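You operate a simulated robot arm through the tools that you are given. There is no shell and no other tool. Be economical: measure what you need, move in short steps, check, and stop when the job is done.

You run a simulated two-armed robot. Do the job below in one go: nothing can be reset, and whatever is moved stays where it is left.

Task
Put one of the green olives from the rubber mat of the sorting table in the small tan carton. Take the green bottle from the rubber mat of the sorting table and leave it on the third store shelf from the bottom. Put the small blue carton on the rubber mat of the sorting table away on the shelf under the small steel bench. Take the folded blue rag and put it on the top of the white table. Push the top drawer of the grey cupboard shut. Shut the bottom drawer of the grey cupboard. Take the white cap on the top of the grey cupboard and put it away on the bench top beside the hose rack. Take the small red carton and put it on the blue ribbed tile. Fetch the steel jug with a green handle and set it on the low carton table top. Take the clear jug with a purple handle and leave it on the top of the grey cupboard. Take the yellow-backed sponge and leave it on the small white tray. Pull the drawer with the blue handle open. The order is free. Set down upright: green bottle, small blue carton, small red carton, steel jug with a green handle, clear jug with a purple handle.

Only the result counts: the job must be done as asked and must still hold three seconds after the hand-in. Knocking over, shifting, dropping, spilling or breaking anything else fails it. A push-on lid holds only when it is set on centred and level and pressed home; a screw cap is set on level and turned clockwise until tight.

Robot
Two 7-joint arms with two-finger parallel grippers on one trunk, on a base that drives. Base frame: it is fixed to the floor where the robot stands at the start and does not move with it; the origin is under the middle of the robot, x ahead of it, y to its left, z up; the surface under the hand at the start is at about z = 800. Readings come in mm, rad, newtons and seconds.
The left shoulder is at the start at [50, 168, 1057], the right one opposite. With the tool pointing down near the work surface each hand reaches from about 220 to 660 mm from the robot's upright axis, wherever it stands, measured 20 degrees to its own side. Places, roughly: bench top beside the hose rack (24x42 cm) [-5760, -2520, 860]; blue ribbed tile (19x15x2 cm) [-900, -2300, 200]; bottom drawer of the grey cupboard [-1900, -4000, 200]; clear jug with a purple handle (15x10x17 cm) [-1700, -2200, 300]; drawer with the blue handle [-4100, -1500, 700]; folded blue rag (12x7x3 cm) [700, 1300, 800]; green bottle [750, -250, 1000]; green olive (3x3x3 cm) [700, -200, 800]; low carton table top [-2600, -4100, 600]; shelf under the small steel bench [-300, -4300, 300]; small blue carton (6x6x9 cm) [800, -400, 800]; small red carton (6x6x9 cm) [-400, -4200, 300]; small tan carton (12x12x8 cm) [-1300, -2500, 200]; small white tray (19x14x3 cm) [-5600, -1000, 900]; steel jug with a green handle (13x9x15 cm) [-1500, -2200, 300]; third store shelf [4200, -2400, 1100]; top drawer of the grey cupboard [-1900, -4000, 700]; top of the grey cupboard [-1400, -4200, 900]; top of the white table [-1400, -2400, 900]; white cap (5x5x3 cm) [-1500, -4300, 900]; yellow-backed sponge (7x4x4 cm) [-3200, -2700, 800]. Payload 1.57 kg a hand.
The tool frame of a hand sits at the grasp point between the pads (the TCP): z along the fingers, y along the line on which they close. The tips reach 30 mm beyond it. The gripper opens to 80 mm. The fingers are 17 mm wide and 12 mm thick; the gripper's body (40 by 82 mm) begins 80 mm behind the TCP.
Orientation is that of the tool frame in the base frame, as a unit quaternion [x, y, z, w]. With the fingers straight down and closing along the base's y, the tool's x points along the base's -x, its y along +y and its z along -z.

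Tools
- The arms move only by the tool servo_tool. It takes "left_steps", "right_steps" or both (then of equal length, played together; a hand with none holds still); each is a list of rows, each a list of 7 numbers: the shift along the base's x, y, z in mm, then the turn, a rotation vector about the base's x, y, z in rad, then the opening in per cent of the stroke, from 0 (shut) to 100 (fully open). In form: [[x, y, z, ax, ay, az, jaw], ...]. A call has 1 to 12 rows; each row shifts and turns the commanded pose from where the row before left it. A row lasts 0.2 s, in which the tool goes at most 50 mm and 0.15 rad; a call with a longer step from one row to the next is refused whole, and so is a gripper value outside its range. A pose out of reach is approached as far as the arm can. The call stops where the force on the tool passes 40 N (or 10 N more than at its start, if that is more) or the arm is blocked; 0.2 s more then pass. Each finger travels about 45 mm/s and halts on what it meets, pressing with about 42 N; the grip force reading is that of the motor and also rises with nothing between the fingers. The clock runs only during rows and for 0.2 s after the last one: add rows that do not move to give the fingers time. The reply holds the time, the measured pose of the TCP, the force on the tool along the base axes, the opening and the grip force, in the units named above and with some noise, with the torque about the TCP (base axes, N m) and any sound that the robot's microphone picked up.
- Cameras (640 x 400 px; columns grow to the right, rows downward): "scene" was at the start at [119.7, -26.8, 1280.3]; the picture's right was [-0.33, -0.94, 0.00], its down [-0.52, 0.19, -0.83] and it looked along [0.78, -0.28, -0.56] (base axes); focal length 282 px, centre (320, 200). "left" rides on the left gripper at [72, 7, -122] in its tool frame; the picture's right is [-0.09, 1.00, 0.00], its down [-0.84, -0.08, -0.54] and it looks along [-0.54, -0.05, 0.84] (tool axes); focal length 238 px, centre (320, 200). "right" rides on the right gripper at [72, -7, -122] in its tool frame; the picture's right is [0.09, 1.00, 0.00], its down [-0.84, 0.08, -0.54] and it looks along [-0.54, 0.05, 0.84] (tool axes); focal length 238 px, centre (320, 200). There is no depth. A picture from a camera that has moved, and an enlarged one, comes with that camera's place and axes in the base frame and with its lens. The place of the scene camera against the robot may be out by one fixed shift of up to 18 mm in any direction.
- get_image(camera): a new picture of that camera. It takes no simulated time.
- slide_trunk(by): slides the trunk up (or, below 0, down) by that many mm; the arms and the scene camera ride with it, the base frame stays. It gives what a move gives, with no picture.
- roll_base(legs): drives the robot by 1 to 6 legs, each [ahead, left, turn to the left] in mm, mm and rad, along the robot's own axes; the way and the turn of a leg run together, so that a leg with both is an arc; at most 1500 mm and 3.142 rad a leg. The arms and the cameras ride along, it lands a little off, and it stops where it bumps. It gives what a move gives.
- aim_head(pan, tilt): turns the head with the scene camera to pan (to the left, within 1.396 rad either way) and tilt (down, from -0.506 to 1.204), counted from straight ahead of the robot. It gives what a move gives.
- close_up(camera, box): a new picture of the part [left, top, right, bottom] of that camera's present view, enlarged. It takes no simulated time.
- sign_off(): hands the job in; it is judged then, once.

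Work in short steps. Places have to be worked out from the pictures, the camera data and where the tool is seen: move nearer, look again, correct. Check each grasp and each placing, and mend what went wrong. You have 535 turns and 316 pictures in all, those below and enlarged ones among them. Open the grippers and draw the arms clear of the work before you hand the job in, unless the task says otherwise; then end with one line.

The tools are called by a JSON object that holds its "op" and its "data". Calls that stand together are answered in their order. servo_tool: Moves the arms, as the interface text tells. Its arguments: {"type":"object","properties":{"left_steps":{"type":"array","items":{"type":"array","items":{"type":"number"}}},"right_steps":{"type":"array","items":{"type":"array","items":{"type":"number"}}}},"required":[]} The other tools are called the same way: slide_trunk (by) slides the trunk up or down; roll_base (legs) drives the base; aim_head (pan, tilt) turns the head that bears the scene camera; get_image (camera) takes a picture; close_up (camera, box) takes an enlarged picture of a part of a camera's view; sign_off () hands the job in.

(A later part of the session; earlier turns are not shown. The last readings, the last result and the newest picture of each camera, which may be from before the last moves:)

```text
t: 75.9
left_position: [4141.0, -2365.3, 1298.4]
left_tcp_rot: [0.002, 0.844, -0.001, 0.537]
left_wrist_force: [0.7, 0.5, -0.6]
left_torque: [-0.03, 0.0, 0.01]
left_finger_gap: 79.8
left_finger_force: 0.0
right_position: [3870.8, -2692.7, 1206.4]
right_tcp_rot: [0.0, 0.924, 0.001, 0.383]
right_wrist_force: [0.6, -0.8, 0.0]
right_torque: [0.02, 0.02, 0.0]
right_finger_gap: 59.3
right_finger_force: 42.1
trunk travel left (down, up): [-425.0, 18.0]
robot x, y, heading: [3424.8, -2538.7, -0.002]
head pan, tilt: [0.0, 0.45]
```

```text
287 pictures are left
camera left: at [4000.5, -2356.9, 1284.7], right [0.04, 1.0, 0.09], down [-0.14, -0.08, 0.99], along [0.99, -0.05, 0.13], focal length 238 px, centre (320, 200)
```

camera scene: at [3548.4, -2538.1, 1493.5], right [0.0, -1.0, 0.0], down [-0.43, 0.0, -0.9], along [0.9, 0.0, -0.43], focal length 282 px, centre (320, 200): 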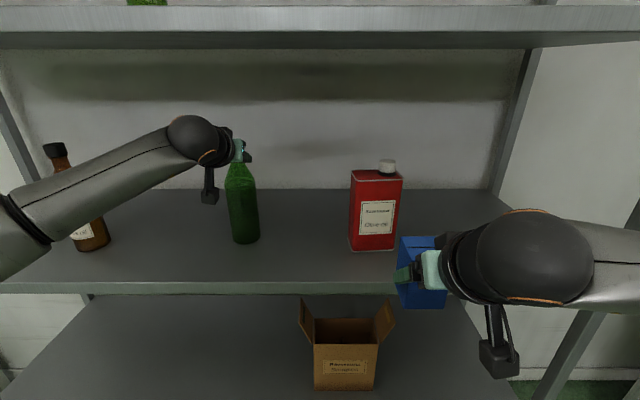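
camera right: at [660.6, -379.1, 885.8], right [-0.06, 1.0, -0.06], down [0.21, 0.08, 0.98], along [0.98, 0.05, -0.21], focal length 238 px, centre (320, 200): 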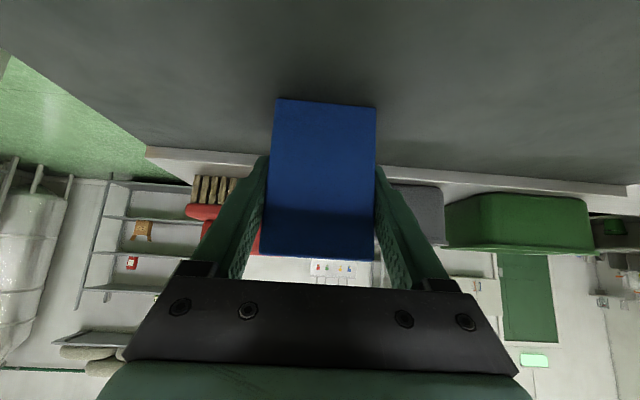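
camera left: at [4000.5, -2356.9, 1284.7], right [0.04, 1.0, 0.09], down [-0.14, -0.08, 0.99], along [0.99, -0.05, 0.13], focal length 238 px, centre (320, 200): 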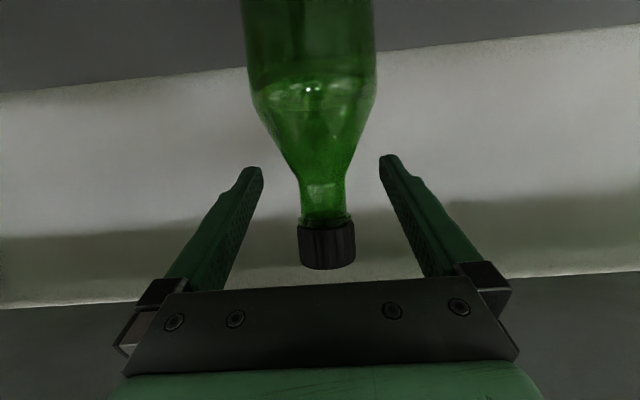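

Bottle stands upright on the shelf. I back the left hand straight out, retreat the base and lower the trunk.

{"op": "servo_tool", "data": {"left_steps": [[-45, 0, 0, 0, 0, 0, 100], [-45, 0, 0, 0, 0, 0, 100], [-45, 0, 0, 0, 0, 0, 100], [-45, 0, 0, 0, 0, 0, 100], [-45, 0, 0, 0, 0, 0, 100], [-40, 0, 0, 0, 0, 0, 100]]}}

{"op": "roll_base", "data": {"legs": [[-700, 0, 0]]}}

{"op": "slide_trunk", "data": {"by": -200}}

{"op": "get_image", "data": {"camera": "scene"}}

```text
t: 77.3
left_position: [3874.3, -2364.1, 1299.8]
left_tcp_rot: [0.0, 0.844, 0.001, 0.537]
left_wrist_force: [0.3, -0.2, -0.3]
left_torque: [0.01, 0.0, -0.02]
left_finger_gap: 80.1
left_finger_force: 0.2
right_position: [3870.9, -2693.5, 1207.2]
right_tcp_rot: [0.001, 0.923, 0.0, 0.384]
right_wrist_force: [-0.1, 0.2, -0.8]
right_torque: [-0.02, 0.02, 0.0]
right_finger_gap: 59.0
right_finger_force: 41.8
trunk travel left (down, up): [-425.0, 18.0]
robot x, y, heading: [3424.2, -2539.5, 0.002]
head pan, tilt: [0.0, 0.45]
```

```text
t: 81.2
left_position: [3176.8, -2363.7, 1299.3]
left_tcp_rot: [0.0, 0.844, 0.001, 0.536]
left_wrist_force: [-0.3, -0.5, -0.2]
left_torque: [0.02, 0.02, -0.05]
left_finger_gap: 80.1
left_finger_force: 0.0
right_position: [3171.6, -2693.1, 1206.9]
right_tcp_rot: [0.0, 0.923, 0.001, 0.384]
right_wrist_force: [0.5, 0.5, -0.9]
right_torque: [0.04, 0.0, 0.02]
right_finger_gap: 59.1
right_finger_force: 42.7
trunk travel left (down, up): [-425.0, 18.0]
robot x, y, heading: [2725.4, -2541.4, -0.003]
head pan, tilt: [0.0, 0.45]
```

```text
t: 83.3
left_position: [3176.7, -2363.0, 1099.3]
left_tcp_rot: [0.0, 0.844, 0.001, 0.537]
left_wrist_force: [0.0, 0.1, -0.7]
left_torque: [0.0, 0.01, -0.02]
left_finger_gap: 79.8
left_finger_force: 0.0
right_position: [3171.9, -2693.0, 1006.3]
right_tcp_rot: [0.001, 0.923, 0.001, 0.384]
right_wrist_force: [-0.8, -0.2, -1.4]
right_torque: [-0.01, -0.02, 0.01]
right_finger_gap: 59.3
right_finger_force: 41.6
trunk travel left (down, up): [-225.0, 218.0]
robot x, y, heading: [2721.2, -2538.1, -0.006]
head pan, tilt: [0.0, 0.45]
```

```text
286 pictures are left
camera scene: at [2852.4, -2536.7, 1292.8], right [0.0, -1.0, 0.0], down [-0.44, 0.0, -0.9], along [0.9, 0.0, -0.44], focal length 282 px, centre (320, 200)
```

scene: 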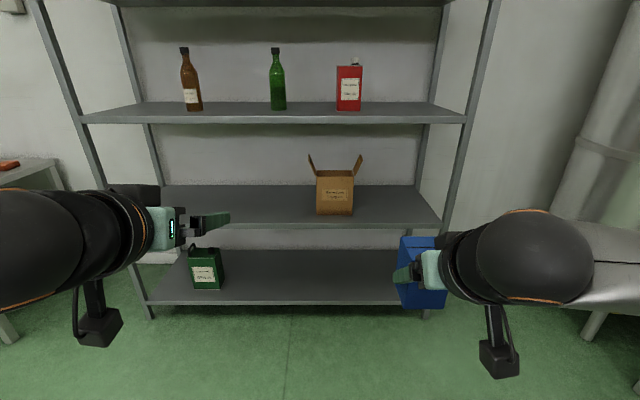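

Bottle stands well. I back to x≈0 and turn right to face the wall with the small steel bench.

{"op": "roll_base", "data": {"legs": [[-1450, 0, 0], [-1320, 0, 0], [0, 0, -1.565]]}}

{"op": "get_image", "data": {"camera": "scene"}}

```text
t: 100.6
left_position: [140.7, -3006.6, 1099.4]
left_tcp_rot: [0.598, 0.596, -0.379, 0.38]
left_wrist_force: [-0.2, -0.1, 0.2]
left_torque: [-0.02, -0.02, -0.02]
left_finger_gap: 80.1
left_finger_force: 0.1
right_position: [-190.2, -3001.9, 1006.3]
right_tcp_rot: [0.655, 0.652, -0.271, 0.27]
right_wrist_force: [-0.7, 0.4, -0.7]
right_torque: [0.01, 0.0, 0.01]
right_finger_gap: 59.3
right_finger_force: 41.9
trunk travel left (down, up): [-225.0, 218.0]
robot x, y, heading: [-32.3, -2550.9, -1.575]
head pan, tilt: [0.0, 0.45]
```

```text
285 pictures are left
camera scene: at [-39.0, -2682.8, 1292.7], right [-1.0, 0.0, 0.0], down [0.0, 0.44, -0.9], along [0.0, -0.9, -0.44], focal length 282 px, centre (320, 200)
```

scene: 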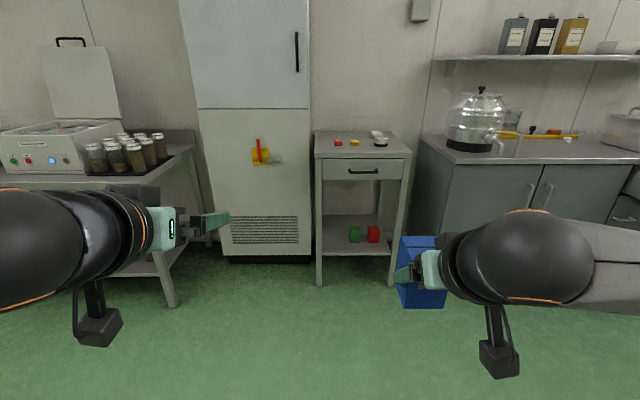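

Bench front at y≈-4080, x from -26 to -511, green and red cartons at x≈-249 and -367 (fronts y≈-4140). I'll put the blue one at x≈-128. Drive nearer, lower the trunk, and drop the right hand low.

{"op": "roll_base", "data": {"legs": [[650, 40, 0.004]]}}

{"op": "slide_trunk", "data": {"by": -224}}

{"op": "servo_tool", "data": {"right_steps": [[5, 0, -40, 0, 0, 0, 40], [5, 0, -40, 0, 0, 0, 40], [5, 0, -40, 0, 0, 0, 40], [5, 0, -40, 0, 0, 0, 40], [5, 0, -40, 0, 0, 0, 40], [5, 0, -40, 0, 0, 0, 40], [0, 0, -40, 0, 0, 0, 40], [0, 0, -40, 0, 0, 0, 40], [0, 0, -40, 0, 0, 0, 40], [0, 0, 0, 0, 0, 0, 40]]}}

{"op": "aim_head", "data": {"pan": -0.1, "tilt": 0.7}}

{"op": "get_image", "data": {"camera": "scene"}}

{"op": "get_image", "data": {"camera": "right"}}

```text
t: 104.2
left_position: [179.8, -3654.9, 1098.6]
left_tcp_rot: [0.597, 0.596, -0.379, 0.38]
left_wrist_force: [0.7, 0.4, 0.5]
left_torque: [-0.01, -0.02, 0.01]
left_finger_gap: 80.2
left_finger_force: 0.0
right_position: [-150.4, -3651.5, 1006.3]
right_tcp_rot: [0.654, 0.652, -0.271, 0.27]
right_wrist_force: [-0.2, -0.5, -0.6]
right_torque: [0.01, 0.02, 0.02]
right_finger_gap: 59.0
right_finger_force: 42.0
trunk travel left (down, up): [-225.0, 218.0]
robot x, y, heading: [0.9, -3200.9, -1.569]
head pan, tilt: [0.0, 0.45]
```

```text
t: 106.5
left_position: [179.7, -3656.3, 875.6]
left_tcp_rot: [0.597, 0.596, -0.379, 0.38]
left_wrist_force: [-0.2, 0.0, -1.2]
left_torque: [0.02, -0.02, 0.02]
left_finger_gap: 80.2
left_finger_force: 0.0
right_position: [-150.7, -3651.4, 783.4]
right_tcp_rot: [0.654, 0.652, -0.271, 0.271]
right_wrist_force: [0.3, 0.0, 0.2]
right_torque: [0.0, 0.01, 0.0]
right_finger_gap: 58.9
right_finger_force: 42.3
trunk travel left (down, up): [-1.0, 442.0]
robot x, y, heading: [6.8, -3203.7, -1.571]
head pan, tilt: [0.0, 0.45]
```

```text
t: 108.8
left_position: [180.0, -3655.1, 876.2]
left_tcp_rot: [0.597, 0.596, -0.38, 0.38]
left_wrist_force: [0.2, 0.4, -0.8]
left_torque: [-0.04, 0.0, -0.02]
left_finger_gap: 80.1
left_finger_force: 0.2
right_position: [-118.4, -3651.8, 424.7]
right_tcp_rot: [0.655, 0.652, -0.271, 0.268]
right_wrist_force: [0.5, -0.7, -0.9]
right_torque: [0.04, 0.01, 0.01]
right_finger_gap: 59.3
right_finger_force: 41.9
trunk travel left (down, up): [-1.0, 442.0]
robot x, y, heading: [2.9, -3201.8, -1.572]
head pan, tilt: [0.0, 0.45]
```

```text
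t: 109.5
left_position: [178.5, -3656.4, 874.8]
left_tcp_rot: [0.597, 0.596, -0.379, 0.38]
left_wrist_force: [0.2, -0.2, 0.7]
left_torque: [-0.06, -0.03, 0.0]
left_finger_gap: 79.7
left_finger_force: 0.1
right_position: [-118.5, -3651.1, 424.3]
right_tcp_rot: [0.655, 0.652, -0.271, 0.268]
right_wrist_force: [0.1, -0.5, -0.2]
right_torque: [0.01, -0.01, 0.01]
right_finger_gap: 59.1
right_finger_force: 41.4
trunk travel left (down, up): [-1.0, 442.0]
robot x, y, heading: [1.1, -3202.8, -1.573]
head pan, tilt: [-0.099, 0.7]
```

```text
284 pictures are left
camera scene: at [-9.1, -3324.8, 1046.6], right [-0.99, 0.1, 0.0], down [0.06, 0.64, -0.77], along [-0.08, -0.76, -0.64], focal length 282 px, centre (320, 200)
```

scene: 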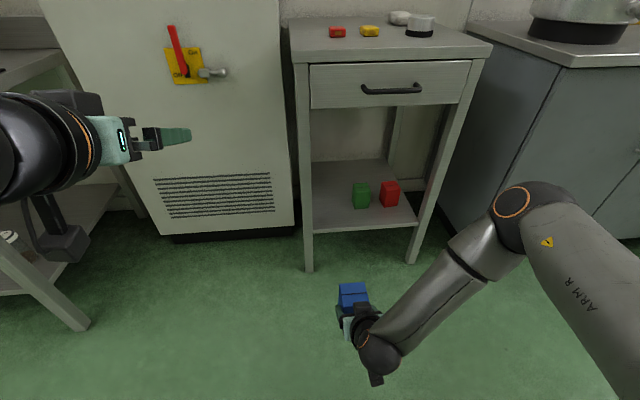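

```text
283 pictures are left
camera right: at [-123.6, -3514.9, 459.4], right [1.0, 0.06, -0.07], down [0.08, -0.21, 0.97], along [0.04, -0.98, -0.22], focal length 238 px, centre (320, 200)
```

right: 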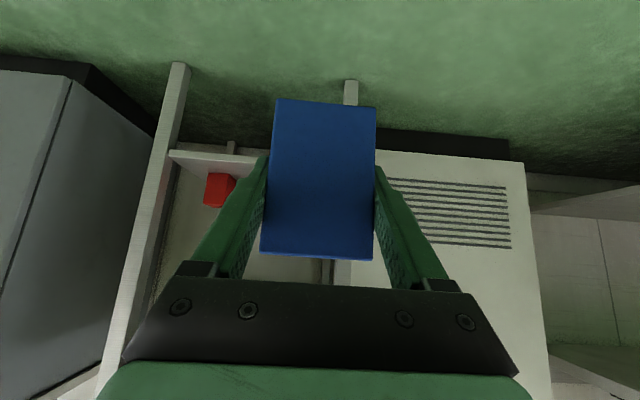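

Shelf surface computes to z≈255, front edge y≈-4080. I drive 390 mm ahead with the carton at low height, then look.

{"op": "roll_base", "data": {"legs": [[390, 0, 0]]}}

{"op": "get_image", "data": {"camera": "right"}}

{"op": "get_image", "data": {"camera": "scene"}}

```text
t: 112.0
left_position: [179.4, -4047.2, 876.3]
left_tcp_rot: [0.597, 0.596, -0.38, 0.379]
left_wrist_force: [0.1, 0.7, 0.0]
left_torque: [0.03, -0.03, 0.01]
left_finger_gap: 80.2
left_finger_force: 0.2
right_position: [-119.1, -4043.0, 423.9]
right_tcp_rot: [0.654, 0.653, -0.27, 0.268]
right_wrist_force: [0.7, -0.4, 0.4]
right_torque: [0.01, -0.01, -0.04]
right_finger_gap: 59.3
right_finger_force: 41.7
trunk travel left (down, up): [-1.0, 442.0]
robot x, y, heading: [3.7, -3596.6, -1.577]
head pan, tilt: [-0.099, 0.7]
```

```text
282 pictures are left
camera right: at [-124.4, -3906.2, 459.5], right [1.0, 0.06, -0.07], down [0.08, -0.21, 0.97], along [0.04, -0.98, -0.22], focal length 238 px, centre (320, 200)
```

right: 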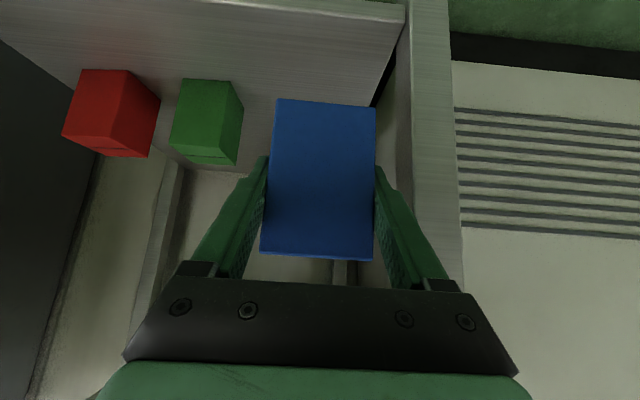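

```text
281 pictures are left
camera scene: at [-9.9, -3716.1, 1046.6], right [-0.99, 0.1, 0.0], down [0.07, 0.64, -0.76], along [-0.08, -0.76, -0.64], focal length 282 px, centre (320, 200)
```

scene: 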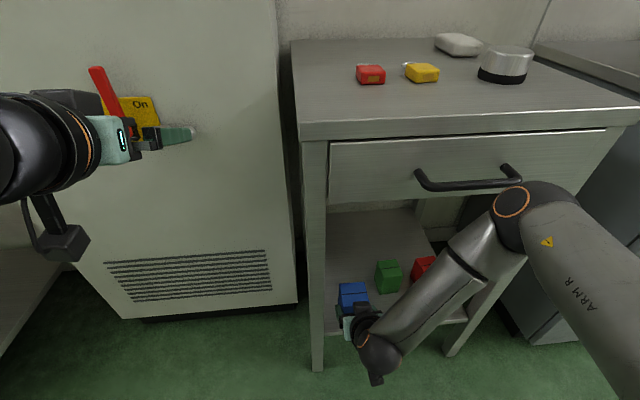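

The right elbow is close to the bench drawer's handle, so I back up 50 mm and extend the arm instead, which straightens it and lowers the elbow.

{"op": "roll_base", "data": {"legs": [[-50, 0, 0.006]]}}

{"op": "servo_tool", "data": {"right_steps": [[-2, -32, -13, 0, 0, 0, 40], [-2, -32, -13, 0, 0, 0, 40], [-2, -32, -13, 0, 0, 0, 40], [-2, -32, -13, 0, 0, 0, 40], [-2, -32, -13, 0, 0, 0, 40], [-2, -30, -13, 0, 0, 0, 40], [0, 0, 0, 0, 0, 0, 40]]}}

{"op": "get_image", "data": {"camera": "right"}}

{"op": "get_image", "data": {"camera": "scene"}}

```text
t: 112.9
left_position: [181.2, -3996.8, 875.6]
left_tcp_rot: [0.595, 0.598, -0.378, 0.381]
left_wrist_force: [0.8, -1.0, -0.6]
left_torque: [0.0, -0.01, 0.0]
left_finger_gap: 80.1
left_finger_force: 0.0
right_position: [-117.1, -3994.4, 424.5]
right_tcp_rot: [0.653, 0.654, -0.271, 0.269]
right_wrist_force: [-0.1, 0.7, -0.7]
right_torque: [0.02, -0.02, -0.01]
right_finger_gap: 59.1
right_finger_force: 41.8
trunk travel left (down, up): [-1.0, 442.0]
robot x, y, heading: [2.4, -3543.4, -1.567]
head pan, tilt: [-0.099, 0.7]
```

```text
t: 114.5
left_position: [181.8, -3995.3, 875.2]
left_tcp_rot: [0.596, 0.597, -0.379, 0.38]
left_wrist_force: [0.9, -0.6, -0.3]
left_torque: [0.01, -0.01, 0.0]
left_finger_gap: 80.2
left_finger_force: 0.0
right_position: [-127.8, -4183.7, 345.2]
right_tcp_rot: [0.653, 0.654, -0.27, 0.269]
right_wrist_force: [0.4, 0.4, -0.4]
right_torque: [0.02, -0.02, 0.01]
right_finger_gap: 59.1
right_finger_force: 41.5
trunk travel left (down, up): [-1.0, 442.0]
robot x, y, heading: [3.5, -3543.2, -1.569]
head pan, tilt: [-0.099, 0.7]
```

```text
280 pictures are left
camera right: at [-134.6, -4046.7, 381.1], right [1.0, 0.07, -0.07], down [0.08, -0.21, 0.97], along [0.05, -0.97, -0.22], focal length 238 px, centre (320, 200)
```

right: 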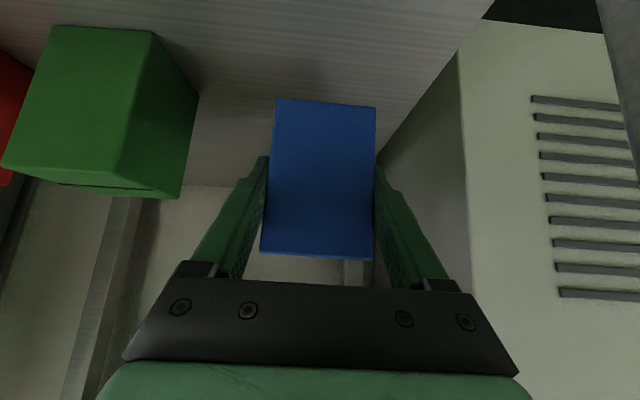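

```text
279 pictures are left
camera scene: at [-9.2, -3666.3, 1046.6], right [-1.0, 0.1, 0.0], down [0.06, 0.64, -0.76], along [-0.07, -0.76, -0.64], focal length 282 px, centre (320, 200)
```

scene: 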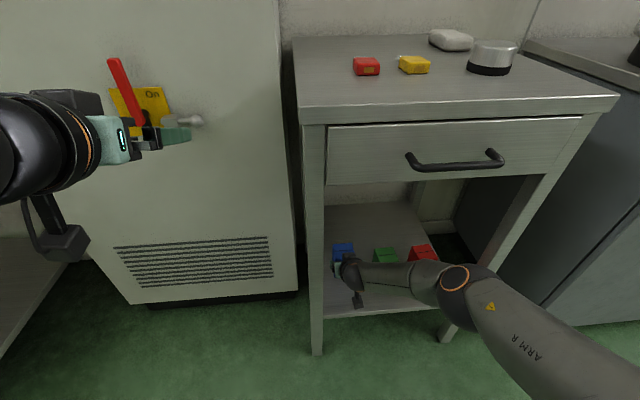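

Positioned over free shelf space left of the green carton. I lower until contact.

{"op": "servo_tool", "data": {"right_steps": [[0, 0, -10, 0, 0, 0, 40], [0, 0, -10, 0, 0, 0, 40], [0, 0, -8, 0, 0, 0, 40], [0, 0, -6, 0, 0, 0, 40], [0, 0, -6, 0, 0, 0, 40], [0, 0, -5, 0, 0, 0, 40]]}}

```text
t: 115.9
left_position: [181.0, -3996.0, 876.7]
left_tcp_rot: [0.596, 0.598, -0.378, 0.38]
left_wrist_force: [0.1, 0.3, -0.3]
left_torque: [0.04, 0.03, -0.05]
left_finger_gap: 80.0
left_finger_force: 0.1
right_position: [-137.4, -4180.6, 313.0]
right_tcp_rot: [0.653, 0.654, -0.271, 0.269]
right_wrist_force: [1.4, -0.2, 1.2]
right_torque: [-0.13, -0.11, 0.04]
right_finger_gap: 59.1
right_finger_force: 42.3
right hand out of reach, approached as far as the arm can: row 4, 5, 6
trunk travel left (down, up): [-1.0, 442.0]
robot x, y, heading: [0.9, -3543.9, -1.56]
head pan, tilt: [-0.099, 0.7]
```

Reach limit at z≈313. I shift the hand back 30 mm toward me (still well on the shelf) and continue lowering.

{"op": "servo_tool", "data": {"right_steps": [[0, 15, 0, 0, 0, 0, 40], [0, 15, 0, 0, 0, 0, 40], [0, 0, 0, 0, 0, 0, 40], [0, 0, -4, 0, 0, 0, 40], [0, 0, 0, 0, 0, 0, 40]]}}

```text
t: 117.1
left_position: [182.0, -3994.8, 877.4]
left_tcp_rot: [0.594, 0.597, -0.379, 0.382]
left_wrist_force: [0.0, -1.3, -0.7]
left_torque: [0.0, 0.0, 0.0]
left_finger_gap: 80.0
left_finger_force: 0.1
right_position: [-137.7, -4150.3, 312.8]
right_tcp_rot: [0.652, 0.653, -0.274, 0.272]
right_wrist_force: [-1.6, 6.7, 25.6]
right_torque: [-0.6, -0.57, 0.1]
right_finger_gap: 59.2
right_finger_force: 42.2
trunk travel left (down, up): [-1.0, 442.0]
robot x, y, heading: [0.9, -3545.4, -1.567]
head pan, tilt: [-0.099, 0.7]
```

Contact with the shelf (25 N). I ease off, open, and retreat.

{"op": "servo_tool", "data": {"right_steps": [[0, 0, 5, 0, 0, 0, 40], [0, 0, 0, 0, 0, 0, 78], [0, 0, 0, 0, 0, 0, 90], [0, 0, 0, 0, 0, 0, 100], [0, 0, 0, 0, 0, 0, 100], [0, 25, 25, 0, 0, 0, 100], [0, 25, 25, 0, 0, 0, 100], [0, 25, 25, 0, 0, 0, 100], [0, 0, 0, 0, 0, 0, 100]]}}

{"op": "get_image", "data": {"camera": "right"}}

```text
t: 119.1
left_position: [181.5, -3996.0, 876.1]
left_tcp_rot: [0.596, 0.598, -0.378, 0.38]
left_wrist_force: [0.1, 0.1, 1.1]
left_torque: [-0.02, -0.01, 0.02]
left_finger_gap: 79.9
left_finger_force: 0.0
right_position: [-136.9, -4076.2, 388.3]
right_tcp_rot: [0.653, 0.654, -0.27, 0.269]
right_wrist_force: [-0.5, -0.3, 0.0]
right_torque: [0.0, -0.02, 0.02]
right_finger_gap: 79.9
right_finger_force: 0.0
trunk travel left (down, up): [-1.0, 442.0]
robot x, y, heading: [3.8, -3546.1, -1.568]
head pan, tilt: [-0.099, 0.7]
```

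```text
278 pictures are left
camera right: at [-143.7, -3937.3, 423.8], right [1.0, 0.06, -0.07], down [0.08, -0.21, 0.97], along [0.05, -0.97, -0.22], focal length 238 px, centre (320, 200)
```

right: 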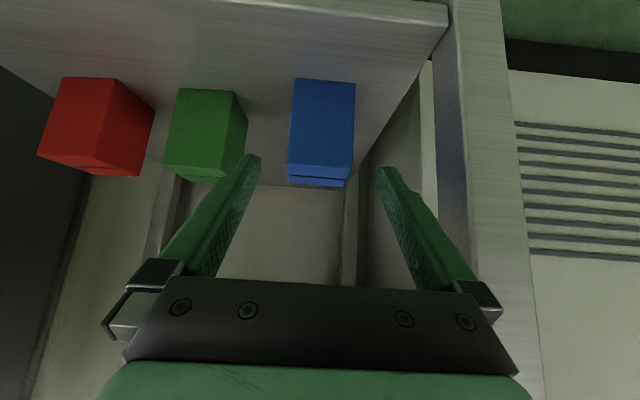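

Blue carton stands upright. Next the red carton at about (-402,-4215); I check the cupboard's position on the right before shifting.

{"op": "aim_head", "data": {"pan": -0.75, "tilt": 0.6}}

{"op": "get_image", "data": {"camera": "scene"}}

```text
t: 120.1
left_position: [182.5, -3996.8, 874.4]
left_tcp_rot: [0.596, 0.597, -0.379, 0.38]
left_wrist_force: [0.6, -0.7, 0.1]
left_torque: [0.01, 0.01, 0.0]
left_finger_gap: 80.0
left_finger_force: 0.1
right_position: [-137.4, -4073.9, 389.0]
right_tcp_rot: [0.654, 0.655, -0.27, 0.268]
right_wrist_force: [-0.5, 0.7, -0.1]
right_torque: [-0.01, -0.01, 0.0]
right_finger_gap: 80.0
right_finger_force: 0.0
trunk travel left (down, up): [-1.0, 442.0]
robot x, y, heading: [0.8, -3544.0, -1.564]
head pan, tilt: [-0.75, 0.6]
```

```text
277 pictures are left
camera scene: at [-61.1, -3646.6, 1055.2], right [-0.73, 0.68, 0.0], down [0.38, 0.41, -0.82], along [-0.56, -0.61, -0.57], focal length 282 px, centre (320, 200)
```

scene: 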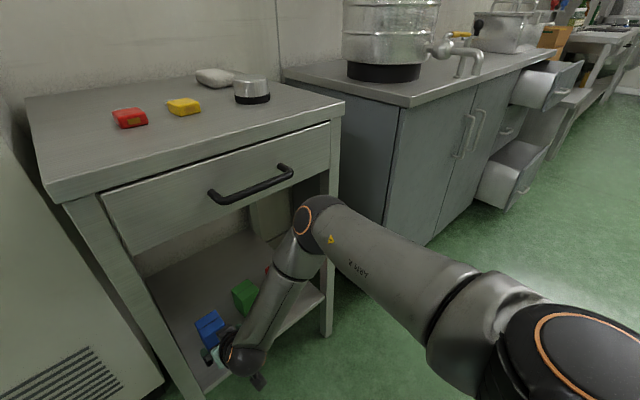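

The cupboard front stands at y≈-3960, so a right-arm elbow would foul it; I use the left hand for the red carton. I back off, fold the right arm, and lower the left hand at 45°.

{"op": "roll_base", "data": {"legs": [[-250, 0, 0]]}}

{"op": "servo_tool", "data": {"left_steps": [[-5, 0, -44, 0.0317, 0, 0, 100], [-5, 0, -44, 0.0317, 0, 0, 100], [-5, 0, -44, 0.0317, 0, 0, 100], [-5, 0, -44, 0.0317, 0, 0, 100], [-5, 0, -44, 0.0317, 0, 0, 100], [-5, 0, -44, 0.0317, 0, 0, 100], [-5, 0, -44, 0.0317, 0, 0, 100], [-5, 0, -44, 0.0317, 0, 0, 100], [-5, 0, -44, 0.0317, 0, 0, 100], [-5, 0, -44, 0.0317, 0, 0, 100], [-5, 0, -44, 0.0317, 0, 0, 100]], "right_steps": [[-5, 20, 20, 0, 0, 0, 100], [-5, 20, 20, 0, 0, 0, 100], [-5, 20, 20, 0, 0, 0, 100], [-5, 20, 20, 0, 0, 0, 100], [-5, 20, 20, 0, 0, 0, 100], [-5, 20, 20, 0, 0, 0, 100], [-5, 20, 20, 0, 0, 0, 100], [-5, 20, 20, 0, 0, 0, 100], [-5, 20, 20, 0, 0, 0, 100], [-5, 20, 20, 0, 0, 0, 100], [-5, 20, 20, 0, 0, 0, 100]]}}

{"op": "roll_base", "data": {"legs": [[0, -500, 0]]}}

{"op": "get_image", "data": {"camera": "left"}}

{"op": "aim_head", "data": {"pan": -0.2, "tilt": 0.6}}

{"op": "get_image", "data": {"camera": "scene"}}

```text
t: 122.0
left_position: [181.1, -3746.8, 876.3]
left_tcp_rot: [0.595, 0.599, -0.377, 0.381]
left_wrist_force: [-0.3, 0.3, 0.3]
left_torque: [-0.03, 0.02, 0.0]
left_finger_gap: 80.0
left_finger_force: 0.1
right_position: [-137.0, -3826.0, 388.0]
right_tcp_rot: [0.653, 0.655, -0.271, 0.267]
right_wrist_force: [0.0, 0.0, 0.1]
right_torque: [-0.03, -0.01, 0.03]
right_finger_gap: 79.8
right_finger_force: 0.0
trunk travel left (down, up): [-1.0, 442.0]
robot x, y, heading: [-0.7, -3294.7, -1.562]
head pan, tilt: [-0.75, 0.6]
```

```text
t: 124.3
left_position: [115.5, -3753.1, 395.9]
left_tcp_rot: [0.652, 0.656, -0.264, 0.272]
left_wrist_force: [-0.3, -0.7, -0.8]
left_torque: [0.03, -0.01, 0.02]
left_finger_gap: 79.8
left_finger_force: 0.0
left hand out of reach, approached as far as the arm can: row 10, 11
right_position: [-176.1, -3662.5, 555.1]
right_tcp_rot: [0.653, 0.655, -0.27, 0.268]
right_wrist_force: [0.0, -0.2, 0.3]
right_torque: [0.01, -0.01, 0.0]
right_finger_gap: 80.0
right_finger_force: 0.1
right hand out of reach, approached as far as the arm can: row 3, 9, 10, 11
trunk travel left (down, up): [-1.0, 442.0]
robot x, y, heading: [-0.1, -3290.2, -1.567]
head pan, tilt: [-0.75, 0.6]
```

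```text
t: 129.3
left_position: [-385.3, -3754.4, 396.0]
left_tcp_rot: [0.652, 0.656, -0.264, 0.272]
left_wrist_force: [-0.2, 0.2, 0.3]
left_torque: [0.01, -0.01, 0.03]
left_finger_gap: 80.0
left_finger_force: 0.0
right_position: [-678.4, -3663.6, 555.6]
right_tcp_rot: [0.653, 0.655, -0.27, 0.268]
right_wrist_force: [0.0, 0.0, 0.7]
right_torque: [0.0, -0.01, 0.04]
right_finger_gap: 79.9
right_finger_force: 0.0
trunk travel left (down, up): [-1.0, 442.0]
robot x, y, heading: [-495.1, -3294.6, -1.57]
head pan, tilt: [-0.75, 0.6]
```

```text
276 pictures are left
camera left: at [-380.7, -3616.7, 432.5], right [1.0, -0.06, 0.07], down [-0.08, -0.22, 0.97], along [-0.04, -0.97, -0.22], focal length 238 px, centre (320, 200)
```

left: 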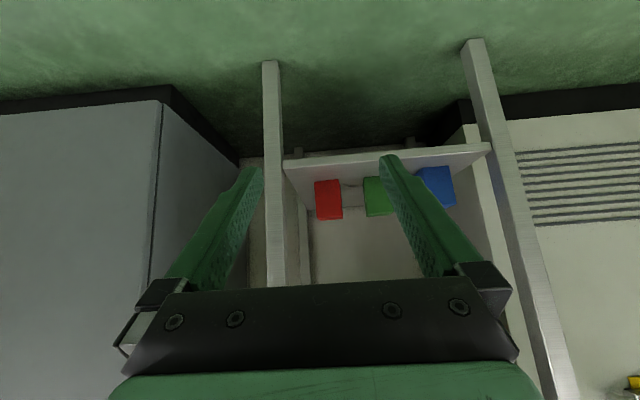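

```text
t: 130.2
left_position: [-385.8, -3754.1, 397.2]
left_tcp_rot: [0.652, 0.656, -0.264, 0.272]
left_wrist_force: [0.1, -0.2, 0.5]
left_torque: [-0.01, 0.03, -0.03]
left_finger_gap: 80.0
left_finger_force: 0.0
right_position: [-679.1, -3664.0, 554.2]
right_tcp_rot: [0.653, 0.655, -0.27, 0.267]
right_wrist_force: [-0.7, -0.2, -0.7]
right_torque: [-0.02, 0.01, -0.05]
right_finger_gap: 80.3
right_finger_force: 0.0
trunk travel left (down, up): [-1.0, 442.0]
robot x, y, heading: [-498.6, -3298.1, -1.565]
head pan, tilt: [-0.201, 0.6]
```

```text
275 pictures are left
camera scene: at [-521.7, -3421.7, 1055.2], right [-0.98, 0.2, 0.0], down [0.11, 0.55, -0.83], along [-0.16, -0.81, -0.56], focal length 282 px, centre (320, 200)
```

scene: 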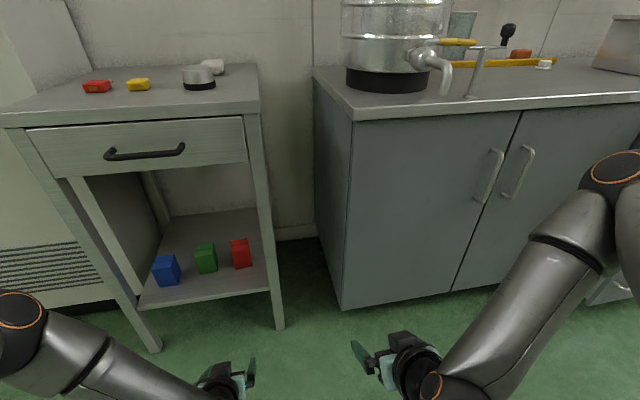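

Red carton centre works out at about (-380,-4190). I drive 275 mm ahead and look again from the left hand.

{"op": "roll_base", "data": {"legs": [[275, 0, 0]]}}

{"op": "get_image", "data": {"camera": "left"}}

{"op": "get_image", "data": {"camera": "scene"}}

```text
t: 132.2
left_position: [-385.4, -4029.3, 396.7]
left_tcp_rot: [0.652, 0.657, -0.263, 0.273]
left_wrist_force: [0.0, -0.8, -0.4]
left_torque: [-0.03, -0.03, 0.0]
left_finger_gap: 80.0
left_finger_force: 0.1
right_position: [-678.4, -3940.0, 553.8]
right_tcp_rot: [0.653, 0.655, -0.27, 0.268]
right_wrist_force: [0.1, -0.6, 0.4]
right_torque: [-0.01, -0.01, -0.05]
right_finger_gap: 79.9
right_finger_force: 0.0
trunk travel left (down, up): [-1.0, 442.0]
robot x, y, heading: [-500.2, -3571.2, -1.562]
head pan, tilt: [-0.201, 0.6]
```

```text
274 pictures are left
camera left: at [-379.5, -3892.0, 432.5], right [1.0, -0.06, 0.07], down [-0.08, -0.22, 0.97], along [-0.04, -0.97, -0.22], focal length 238 px, centre (320, 200)
```

left: 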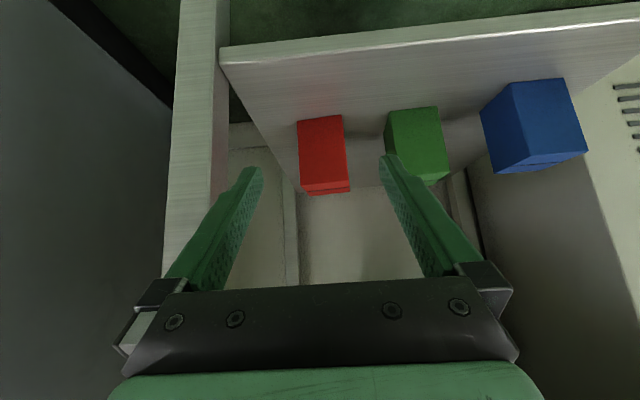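

```text
273 pictures are left
camera scene: at [-520.3, -3696.9, 1055.2], right [-0.98, 0.19, 0.0], down [0.11, 0.55, -0.83], along [-0.16, -0.81, -0.56], focal length 282 px, centre (320, 200)
```

scene: 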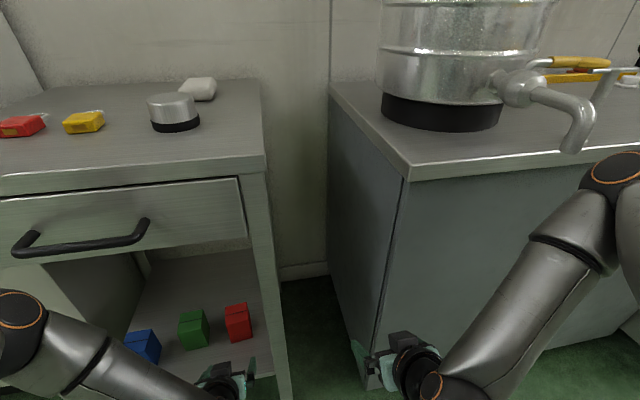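

Red carton centre (-384,-4198). I move in along a shallow line and close.

{"op": "servo_tool", "data": {"left_steps": [[0, -34, -15, 0, 0, 0, 100], [0, -34, -15, 0, 0, 0, 100], [0, -34, -15, 0, 0, 0, 100], [0, -34, -18, 0, 0, 0, 100], [0, -31, -20, 0, 0, 0, 100], [0, 0, 0, 0, 0, 0, 100], [0, 0, 0, 0, 0, 0, 70], [0, 0, 0, 0, 0, 0, 50], [0, 0, 0, 0, 0, 0, 40], [0, 0, 0, 0, 0, 0, 40]]}}

{"op": "get_image", "data": {"camera": "left"}}

```text
t: 134.4
left_position: [-384.2, -4195.2, 313.6]
left_tcp_rot: [0.652, 0.656, -0.265, 0.272]
left_wrist_force: [-1.2, -0.4, -0.2]
left_torque: [0.0, 0.03, -0.04]
left_finger_gap: 59.5
left_finger_force: 37.5
right_position: [-676.6, -3940.7, 554.6]
right_tcp_rot: [0.653, 0.655, -0.27, 0.268]
right_wrist_force: [0.3, -0.3, 0.5]
right_torque: [0.02, 0.01, 0.02]
right_finger_gap: 80.0
right_finger_force: 0.1
trunk travel left (down, up): [-1.0, 442.0]
robot x, y, heading: [-503.5, -3570.9, -1.567]
head pan, tilt: [-0.201, 0.6]
```

```text
272 pictures are left
camera left: at [-379.4, -4057.9, 350.1], right [1.0, -0.06, 0.07], down [-0.08, -0.22, 0.97], along [-0.04, -0.97, -0.22], focal length 238 px, centre (320, 200)
```

left: 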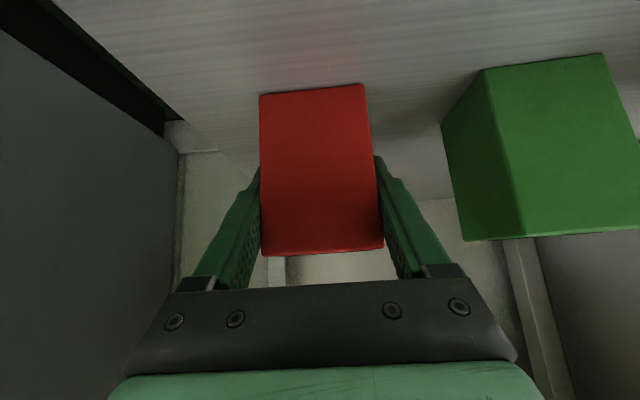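

Red carton gripped. I lift it, back the base out with the arm extended, then look toward the drawers.

{"op": "servo_tool", "data": {"left_steps": [[0, 0, 15, 0, 0, 0, 30], [0, 0, 20, 0, 0, 0, 30], [0, 0, 15, 0, 0, 0, 30], [0, 0, 0, 0, 0, 0, 30]]}}

{"op": "roll_base", "data": {"legs": [[-450, 0, 0], [0, -1000, 0]]}}

{"op": "aim_head", "data": {"pan": -0.3, "tilt": 0.5}}

{"op": "get_image", "data": {"camera": "scene"}}

```text
t: 135.4
left_position: [-385.6, -4195.6, 364.1]
left_tcp_rot: [0.652, 0.656, -0.264, 0.272]
left_wrist_force: [-0.4, -0.4, -1.3]
left_torque: [0.01, -0.04, 0.01]
left_finger_gap: 59.5
left_finger_force: 41.9
right_position: [-676.4, -3939.3, 554.2]
right_tcp_rot: [0.653, 0.655, -0.27, 0.268]
right_wrist_force: [0.5, 0.0, -0.5]
right_torque: [-0.03, 0.0, 0.04]
right_finger_gap: 80.0
right_finger_force: 0.0
trunk travel left (down, up): [-1.0, 442.0]
robot x, y, heading: [-501.1, -3570.8, -1.561]
head pan, tilt: [-0.201, 0.6]
```

```text
t: 146.9
left_position: [-1403.6, -3746.5, 364.7]
left_tcp_rot: [0.653, 0.655, -0.265, 0.271]
left_wrist_force: [-0.9, -0.5, -0.8]
left_torque: [0.03, 0.01, -0.03]
left_finger_gap: 59.6
left_finger_force: 42.3
right_position: [-1695.2, -3490.6, 554.3]
right_tcp_rot: [0.655, 0.654, -0.27, 0.267]
right_wrist_force: [0.7, -0.3, -0.1]
right_torque: [-0.04, 0.0, 0.0]
right_finger_gap: 80.0
right_finger_force: 0.1
trunk travel left (down, up): [-1.0, 442.0]
robot x, y, heading: [-1514.1, -3125.3, -1.571]
head pan, tilt: [-0.201, 0.6]
```

```text
t: 147.6
left_position: [-1403.3, -3746.8, 363.3]
left_tcp_rot: [0.654, 0.655, -0.264, 0.272]
left_wrist_force: [0.1, 0.6, -0.5]
left_torque: [0.01, 0.03, 0.02]
left_finger_gap: 59.4
left_finger_force: 41.7
right_position: [-1694.9, -3490.3, 554.4]
right_tcp_rot: [0.654, 0.654, -0.27, 0.267]
right_wrist_force: [-0.3, -0.5, -0.2]
right_torque: [0.01, 0.02, -0.02]
right_finger_gap: 79.8
right_finger_force: 0.0
trunk travel left (down, up): [-1.0, 442.0]
robot x, y, heading: [-1514.1, -3125.4, -1.569]
head pan, tilt: [-0.3, 0.499]
```

```text
271 pictures are left
camera scene: at [-1545.9, -3248.4, 1064.2], right [-0.96, 0.29, 0.0], down [0.14, 0.46, -0.88], along [-0.26, -0.84, -0.48], focal length 282 px, centre (320, 200)
```

scene: 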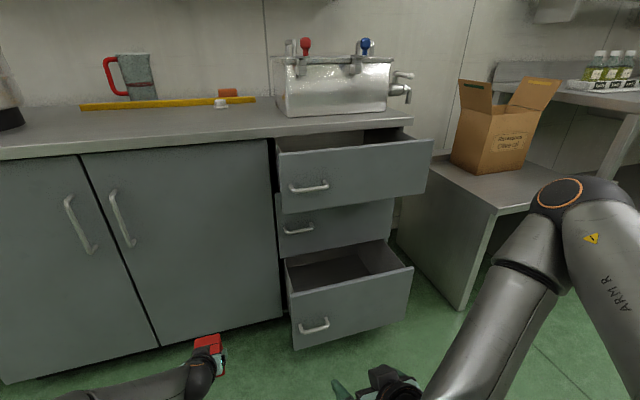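

The top and bottom drawers are open with fronts around y≈-3900, x from -1650 to -2090. I pull the left hand (carton) in, close the right fingers, and move over to push them.

{"op": "servo_tool", "data": {"left_steps": [[0, 25, 5, 0, 0, 0, 30], [0, 25, 5, 0, 0, 0, 30], [0, 25, 5, 0, 0, 0, 30], [0, 25, 5, 0, 0, 0, 30], [0, 25, 5, 0, 0, 0, 30], [0, 25, 5, 0, 0, 0, 30], [0, 25, 5, 0, 0, 0, 30], [0, 20, 5, 0, 0, 0, 30]], "right_steps": [[0, 0, 20, 0, 0, 0, 50], [0, 0, 20, 0, 0, 0, 0], [0, 0, 20, 0, 0, 0, 0], [0, 0, 20, 0, 0, 0, 0], [0, 0, 20, 0, 0, 0, 0], [0, 0, 20, 0, 0, 0, 0], [0, 0, 20, 0, 0, 0, 0], [0, 0, 20, 0, 0, 0, 0]]}}

{"op": "roll_base", "data": {"legs": [[0, -180, 0], [200, 0, 0]]}}

{"op": "get_image", "data": {"camera": "scene"}}

{"op": "get_image", "data": {"camera": "right"}}

```text
t: 149.4
left_position: [-1404.5, -3552.9, 404.6]
left_tcp_rot: [0.653, 0.657, -0.261, 0.272]
left_wrist_force: [0.4, -0.8, -1.5]
left_torque: [0.02, 0.06, -0.01]
left_finger_gap: 59.6
left_finger_force: 42.1
right_position: [-1682.4, -3528.1, 698.4]
right_tcp_rot: [0.655, 0.654, -0.27, 0.266]
right_wrist_force: [0.6, -0.2, 0.1]
right_torque: [-0.03, 0.01, -0.01]
right_finger_gap: 0.0
right_finger_force: 21.5
right hand out of reach, approached as far as the arm can: row 1, 2, 3, 4, 5, 6
trunk travel left (down, up): [-1.0, 442.0]
robot x, y, heading: [-1516.3, -3123.0, -1.571]
head pan, tilt: [-0.3, 0.499]
```

```text
t: 152.8
left_position: [-1585.1, -3750.8, 403.7]
left_tcp_rot: [0.654, 0.656, -0.262, 0.272]
left_wrist_force: [-0.3, 0.3, -0.6]
left_torque: [0.01, -0.03, -0.01]
left_finger_gap: 59.4
left_finger_force: 41.9
right_position: [-1862.4, -3727.7, 699.2]
right_tcp_rot: [0.655, 0.653, -0.27, 0.267]
right_wrist_force: [-0.3, 0.7, 0.0]
right_torque: [-0.02, -0.01, -0.02]
right_finger_gap: 0.0
right_finger_force: 20.9
trunk travel left (down, up): [-1.0, 442.0]
robot x, y, heading: [-1693.9, -3324.6, -1.574]
head pan, tilt: [-0.3, 0.499]
```

```text
270 pictures are left
camera scene: at [-1726.6, -3446.7, 1064.3], right [-0.96, 0.3, 0.0], down [0.14, 0.46, -0.88], along [-0.26, -0.84, -0.48], focal length 282 px, centre (320, 200)
```

scene: 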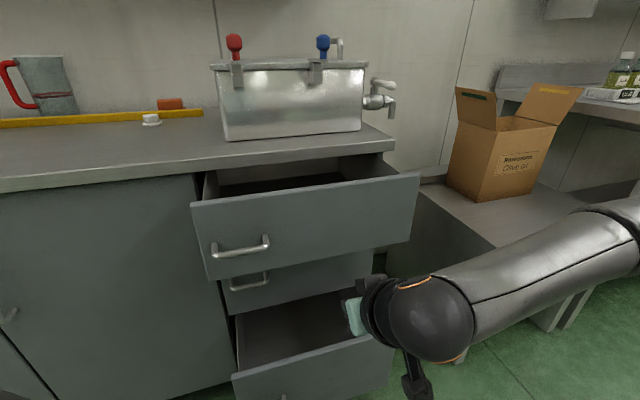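

```text
269 pictures are left
camera right: at [-1868.8, -3590.5, 734.5], right [1.0, 0.06, -0.07], down [0.08, -0.21, 0.97], along [0.04, -0.97, -0.22], focal length 238 px, centre (320, 200)
```

right: 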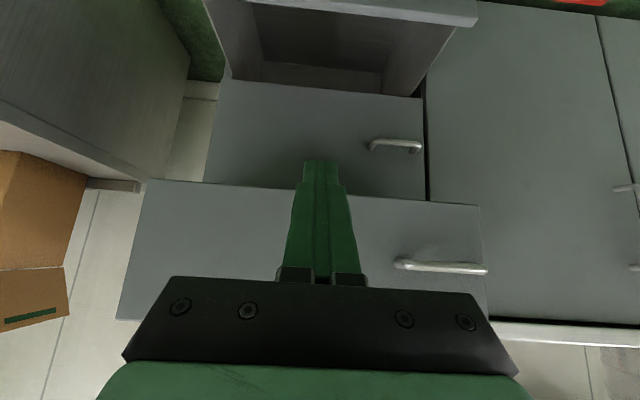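

Top drawer panel at y≈-3865, z 662–792. I drive 100 mm ahead, raise the right fingertips to mid-panel, then push in.

{"op": "servo_tool", "data": {"right_steps": [[0, 0, 25, 0, 0, 0, 0], [0, 0, 20, 0, 0, 0, 0]]}}

{"op": "roll_base", "data": {"legs": [[90, 0, 0]]}}

{"op": "servo_tool", "data": {"right_steps": [[0, -20, 0, 0, 0, 0, 0], [0, -25, 0, 0, 0, 0, 0], [0, -25, 0, 0, 0, 0, 0], [0, -25, 0, 0, 0, 0, 0], [0, -25, 0, 0, 0, 0, 0], [0, -25, 0, 0, 0, 0, 0], [0, -25, 0, 0, 0, 0, 0], [0, -15, 0, 0, 0, 0, 0]]}}

{"op": "get_image", "data": {"camera": "right"}}

{"op": "get_image", "data": {"camera": "scene"}}

```text
t: 153.4
left_position: [-1586.2, -3751.1, 404.6]
left_tcp_rot: [0.653, 0.657, -0.261, 0.273]
left_wrist_force: [0.6, -0.1, 0.5]
left_torque: [0.02, -0.01, 0.0]
left_finger_gap: 59.4
left_finger_force: 42.0
right_position: [-1861.9, -3727.7, 743.4]
right_tcp_rot: [0.655, 0.654, -0.27, 0.266]
right_wrist_force: [0.3, 0.1, 0.1]
right_torque: [0.02, 0.0, 0.03]
right_finger_gap: 0.1
right_finger_force: 21.2
trunk travel left (down, up): [-1.0, 442.0]
robot x, y, heading: [-1694.7, -3323.6, -1.571]
head pan, tilt: [-0.3, 0.499]
```

```text
t: 154.5
left_position: [-1585.1, -3840.4, 404.6]
left_tcp_rot: [0.653, 0.657, -0.261, 0.272]
left_wrist_force: [0.4, 0.5, -0.9]
left_torque: [-0.04, -0.04, 0.02]
left_finger_gap: 59.5
left_finger_force: 42.5
right_position: [-1861.2, -3817.7, 744.2]
right_tcp_rot: [0.654, 0.654, -0.27, 0.267]
right_wrist_force: [-0.5, -0.5, 0.0]
right_torque: [0.01, 0.01, 0.0]
right_finger_gap: 0.0
right_finger_force: 21.7
trunk travel left (down, up): [-1.0, 442.0]
robot x, y, heading: [-1691.8, -3416.1, -1.571]
head pan, tilt: [-0.3, 0.499]
```

```text
t: 156.3
left_position: [-1585.2, -3840.8, 403.9]
left_tcp_rot: [0.653, 0.657, -0.261, 0.274]
left_wrist_force: [-1.6, 0.4, -1.0]
left_torque: [0.01, -0.01, -0.03]
left_finger_gap: 59.4
left_finger_force: 42.2
right_position: [-1860.9, -4002.4, 742.7]
right_tcp_rot: [0.655, 0.653, -0.271, 0.267]
right_wrist_force: [-0.6, -0.3, -0.5]
right_torque: [0.02, 0.02, 0.0]
right_finger_gap: 0.0
right_finger_force: 21.6
trunk travel left (down, up): [-1.0, 442.0]
robot x, y, heading: [-1693.7, -3414.2, -1.568]
head pan, tilt: [-0.3, 0.499]
```

```text
268 pictures are left
camera right: at [-1867.5, -3866.3, 779.4], right [1.0, 0.06, -0.07], down [0.08, -0.21, 0.97], along [0.05, -0.97, -0.22], focal length 238 px, centre (320, 200)
```

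right: 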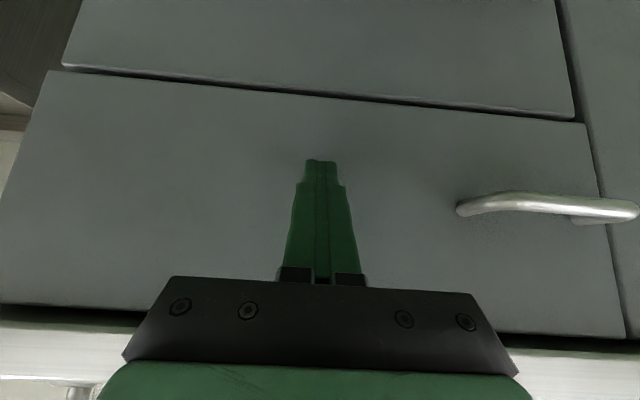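

```text
267 pictures are left
camera scene: at [-1726.6, -3536.6, 1064.3], right [-0.96, 0.3, 0.0], down [0.14, 0.46, -0.88], along [-0.26, -0.84, -0.48], focal length 282 px, centre (320, 200)
```

scene: 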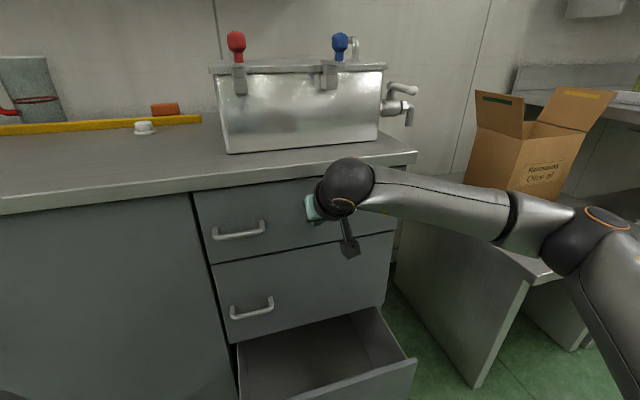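

Nearly home; the panel looks about flush. I push on until the force rises.

{"op": "servo_tool", "data": {"right_steps": [[0, -10, 0, 0, 0, 0, 0], [0, -10, 0, 0, 0, 0, 0], [0, -8, 0, 0, 0, 0, 0], [0, -8, 0, 0, 0, 0, 0], [0, 0, 0, 0, 0, 0, 0]]}}

{"op": "close_up", "data": {"camera": "scene", "box": [170, 140, 450, 315]}}

```text
t: 156.9
left_position: [-1586.0, -3839.3, 404.5]
left_tcp_rot: [0.654, 0.656, -0.262, 0.273]
left_wrist_force: [0.2, -0.3, -1.0]
left_torque: [0.02, 0.0, 0.01]
left_finger_gap: 59.4
left_finger_force: 41.6
right_position: [-1860.4, -4013.3, 743.2]
right_tcp_rot: [0.656, 0.656, -0.266, 0.262]
right_wrist_force: [-1.9, 15.3, 6.1]
right_torque: [0.06, 0.1, -0.03]
right_finger_gap: 0.0
right_finger_force: 21.5
trunk travel left (down, up): [-1.0, 442.0]
robot x, y, heading: [-1698.8, -3411.2, -1.573]
head pan, tilt: [-0.3, 0.499]
stopped in row 2 (right hand): the force on the tool passed its limit at 52 N (the readings are from after the stop); the commanded pose is now the measured one
```

```text
2.29 times, centred on (310, 228) of scene
camera zoom: at [-1726.9, -3534.5, 1064.6], right [-0.95, 0.3, 0.0], down [0.14, 0.46, -0.88], along [-0.26, -0.84, -0.48], focal length 646 px, centre (343, 137)
```

zoom: 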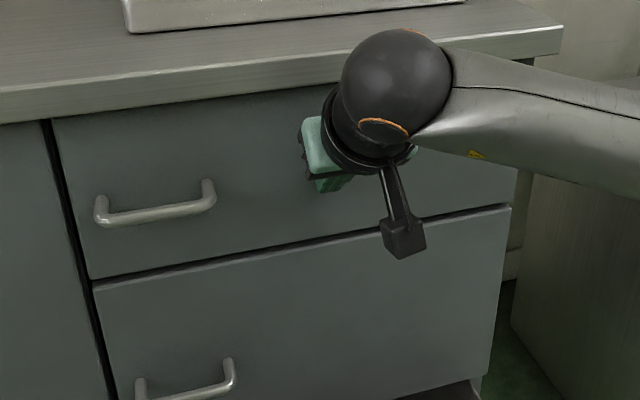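

Top drawer is shut. I draw the right hand back, lower it in front of the bottom drawer and look.

{"op": "servo_tool", "data": {"right_steps": [[0, 40, 0, 0, 0, 0, 0], [0, 45, 0, 0, 0, 0, 0], [0, 45, 0, 0, 0, 0, 0], [0, 45, 0, 0, 0, 0, 0], [0, 40, -25, 0, 0, 0, 0], [0, 0, -48, 0, 0, 0, 0], [0, 0, -48, 0, 0, 0, 0], [0, 0, -48, 0, 0, 0, 0], [0, 0, -48, 0, 0, 0, 0], [0, 0, -48, 0, 0, 0, 0], [0, 0, -48, 0, 0, 0, 0], [0, 0, -48, 0, 0, 0, 0]]}}

{"op": "get_image", "data": {"camera": "right"}}

{"op": "get_image", "data": {"camera": "scene"}}

```text
t: 159.5
left_position: [-1585.5, -3839.3, 404.0]
left_tcp_rot: [0.654, 0.656, -0.261, 0.272]
left_wrist_force: [0.1, -0.6, -0.6]
left_torque: [0.02, -0.01, 0.01]
left_finger_gap: 59.4
left_finger_force: 42.2
right_position: [-1812.5, -3830.7, 410.2]
right_tcp_rot: [0.66, 0.655, -0.267, 0.255]
right_wrist_force: [-0.9, -0.2, -0.1]
right_torque: [0.01, 0.01, 0.02]
right_finger_gap: 0.1
right_finger_force: 21.2
right hand out of reach, approached as far as the arm can: row 5, 6, 10, 11, 12
trunk travel left (down, up): [-1.0, 442.0]
robot x, y, heading: [-1696.3, -3411.9, -1.574]
head pan, tilt: [-0.3, 0.499]
```

```text
265 pictures are left
camera right: at [-1816.9, -3694.9, 447.5], right [1.0, 0.05, -0.08], down [0.09, -0.24, 0.97], along [0.03, -0.97, -0.24], focal length 238 px, centre (320, 200)
```

right: 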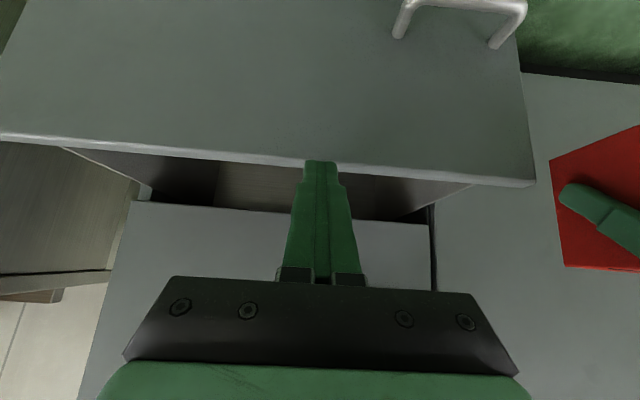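

```text
264 pictures are left
camera scene: at [-1726.9, -3536.0, 1064.4], right [-0.95, 0.3, 0.0], down [0.14, 0.46, -0.88], along [-0.26, -0.84, -0.48], focal length 282 px, centre (320, 200)
```

scene: 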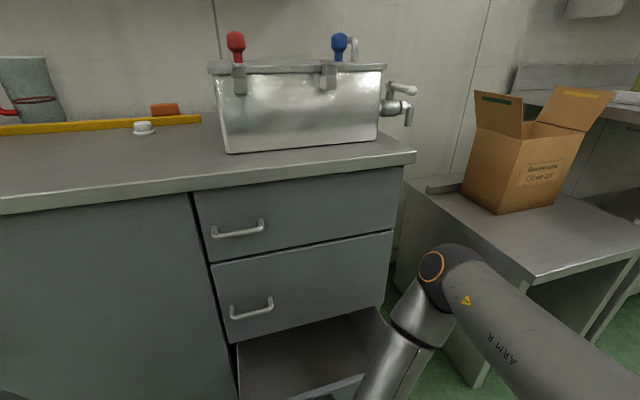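

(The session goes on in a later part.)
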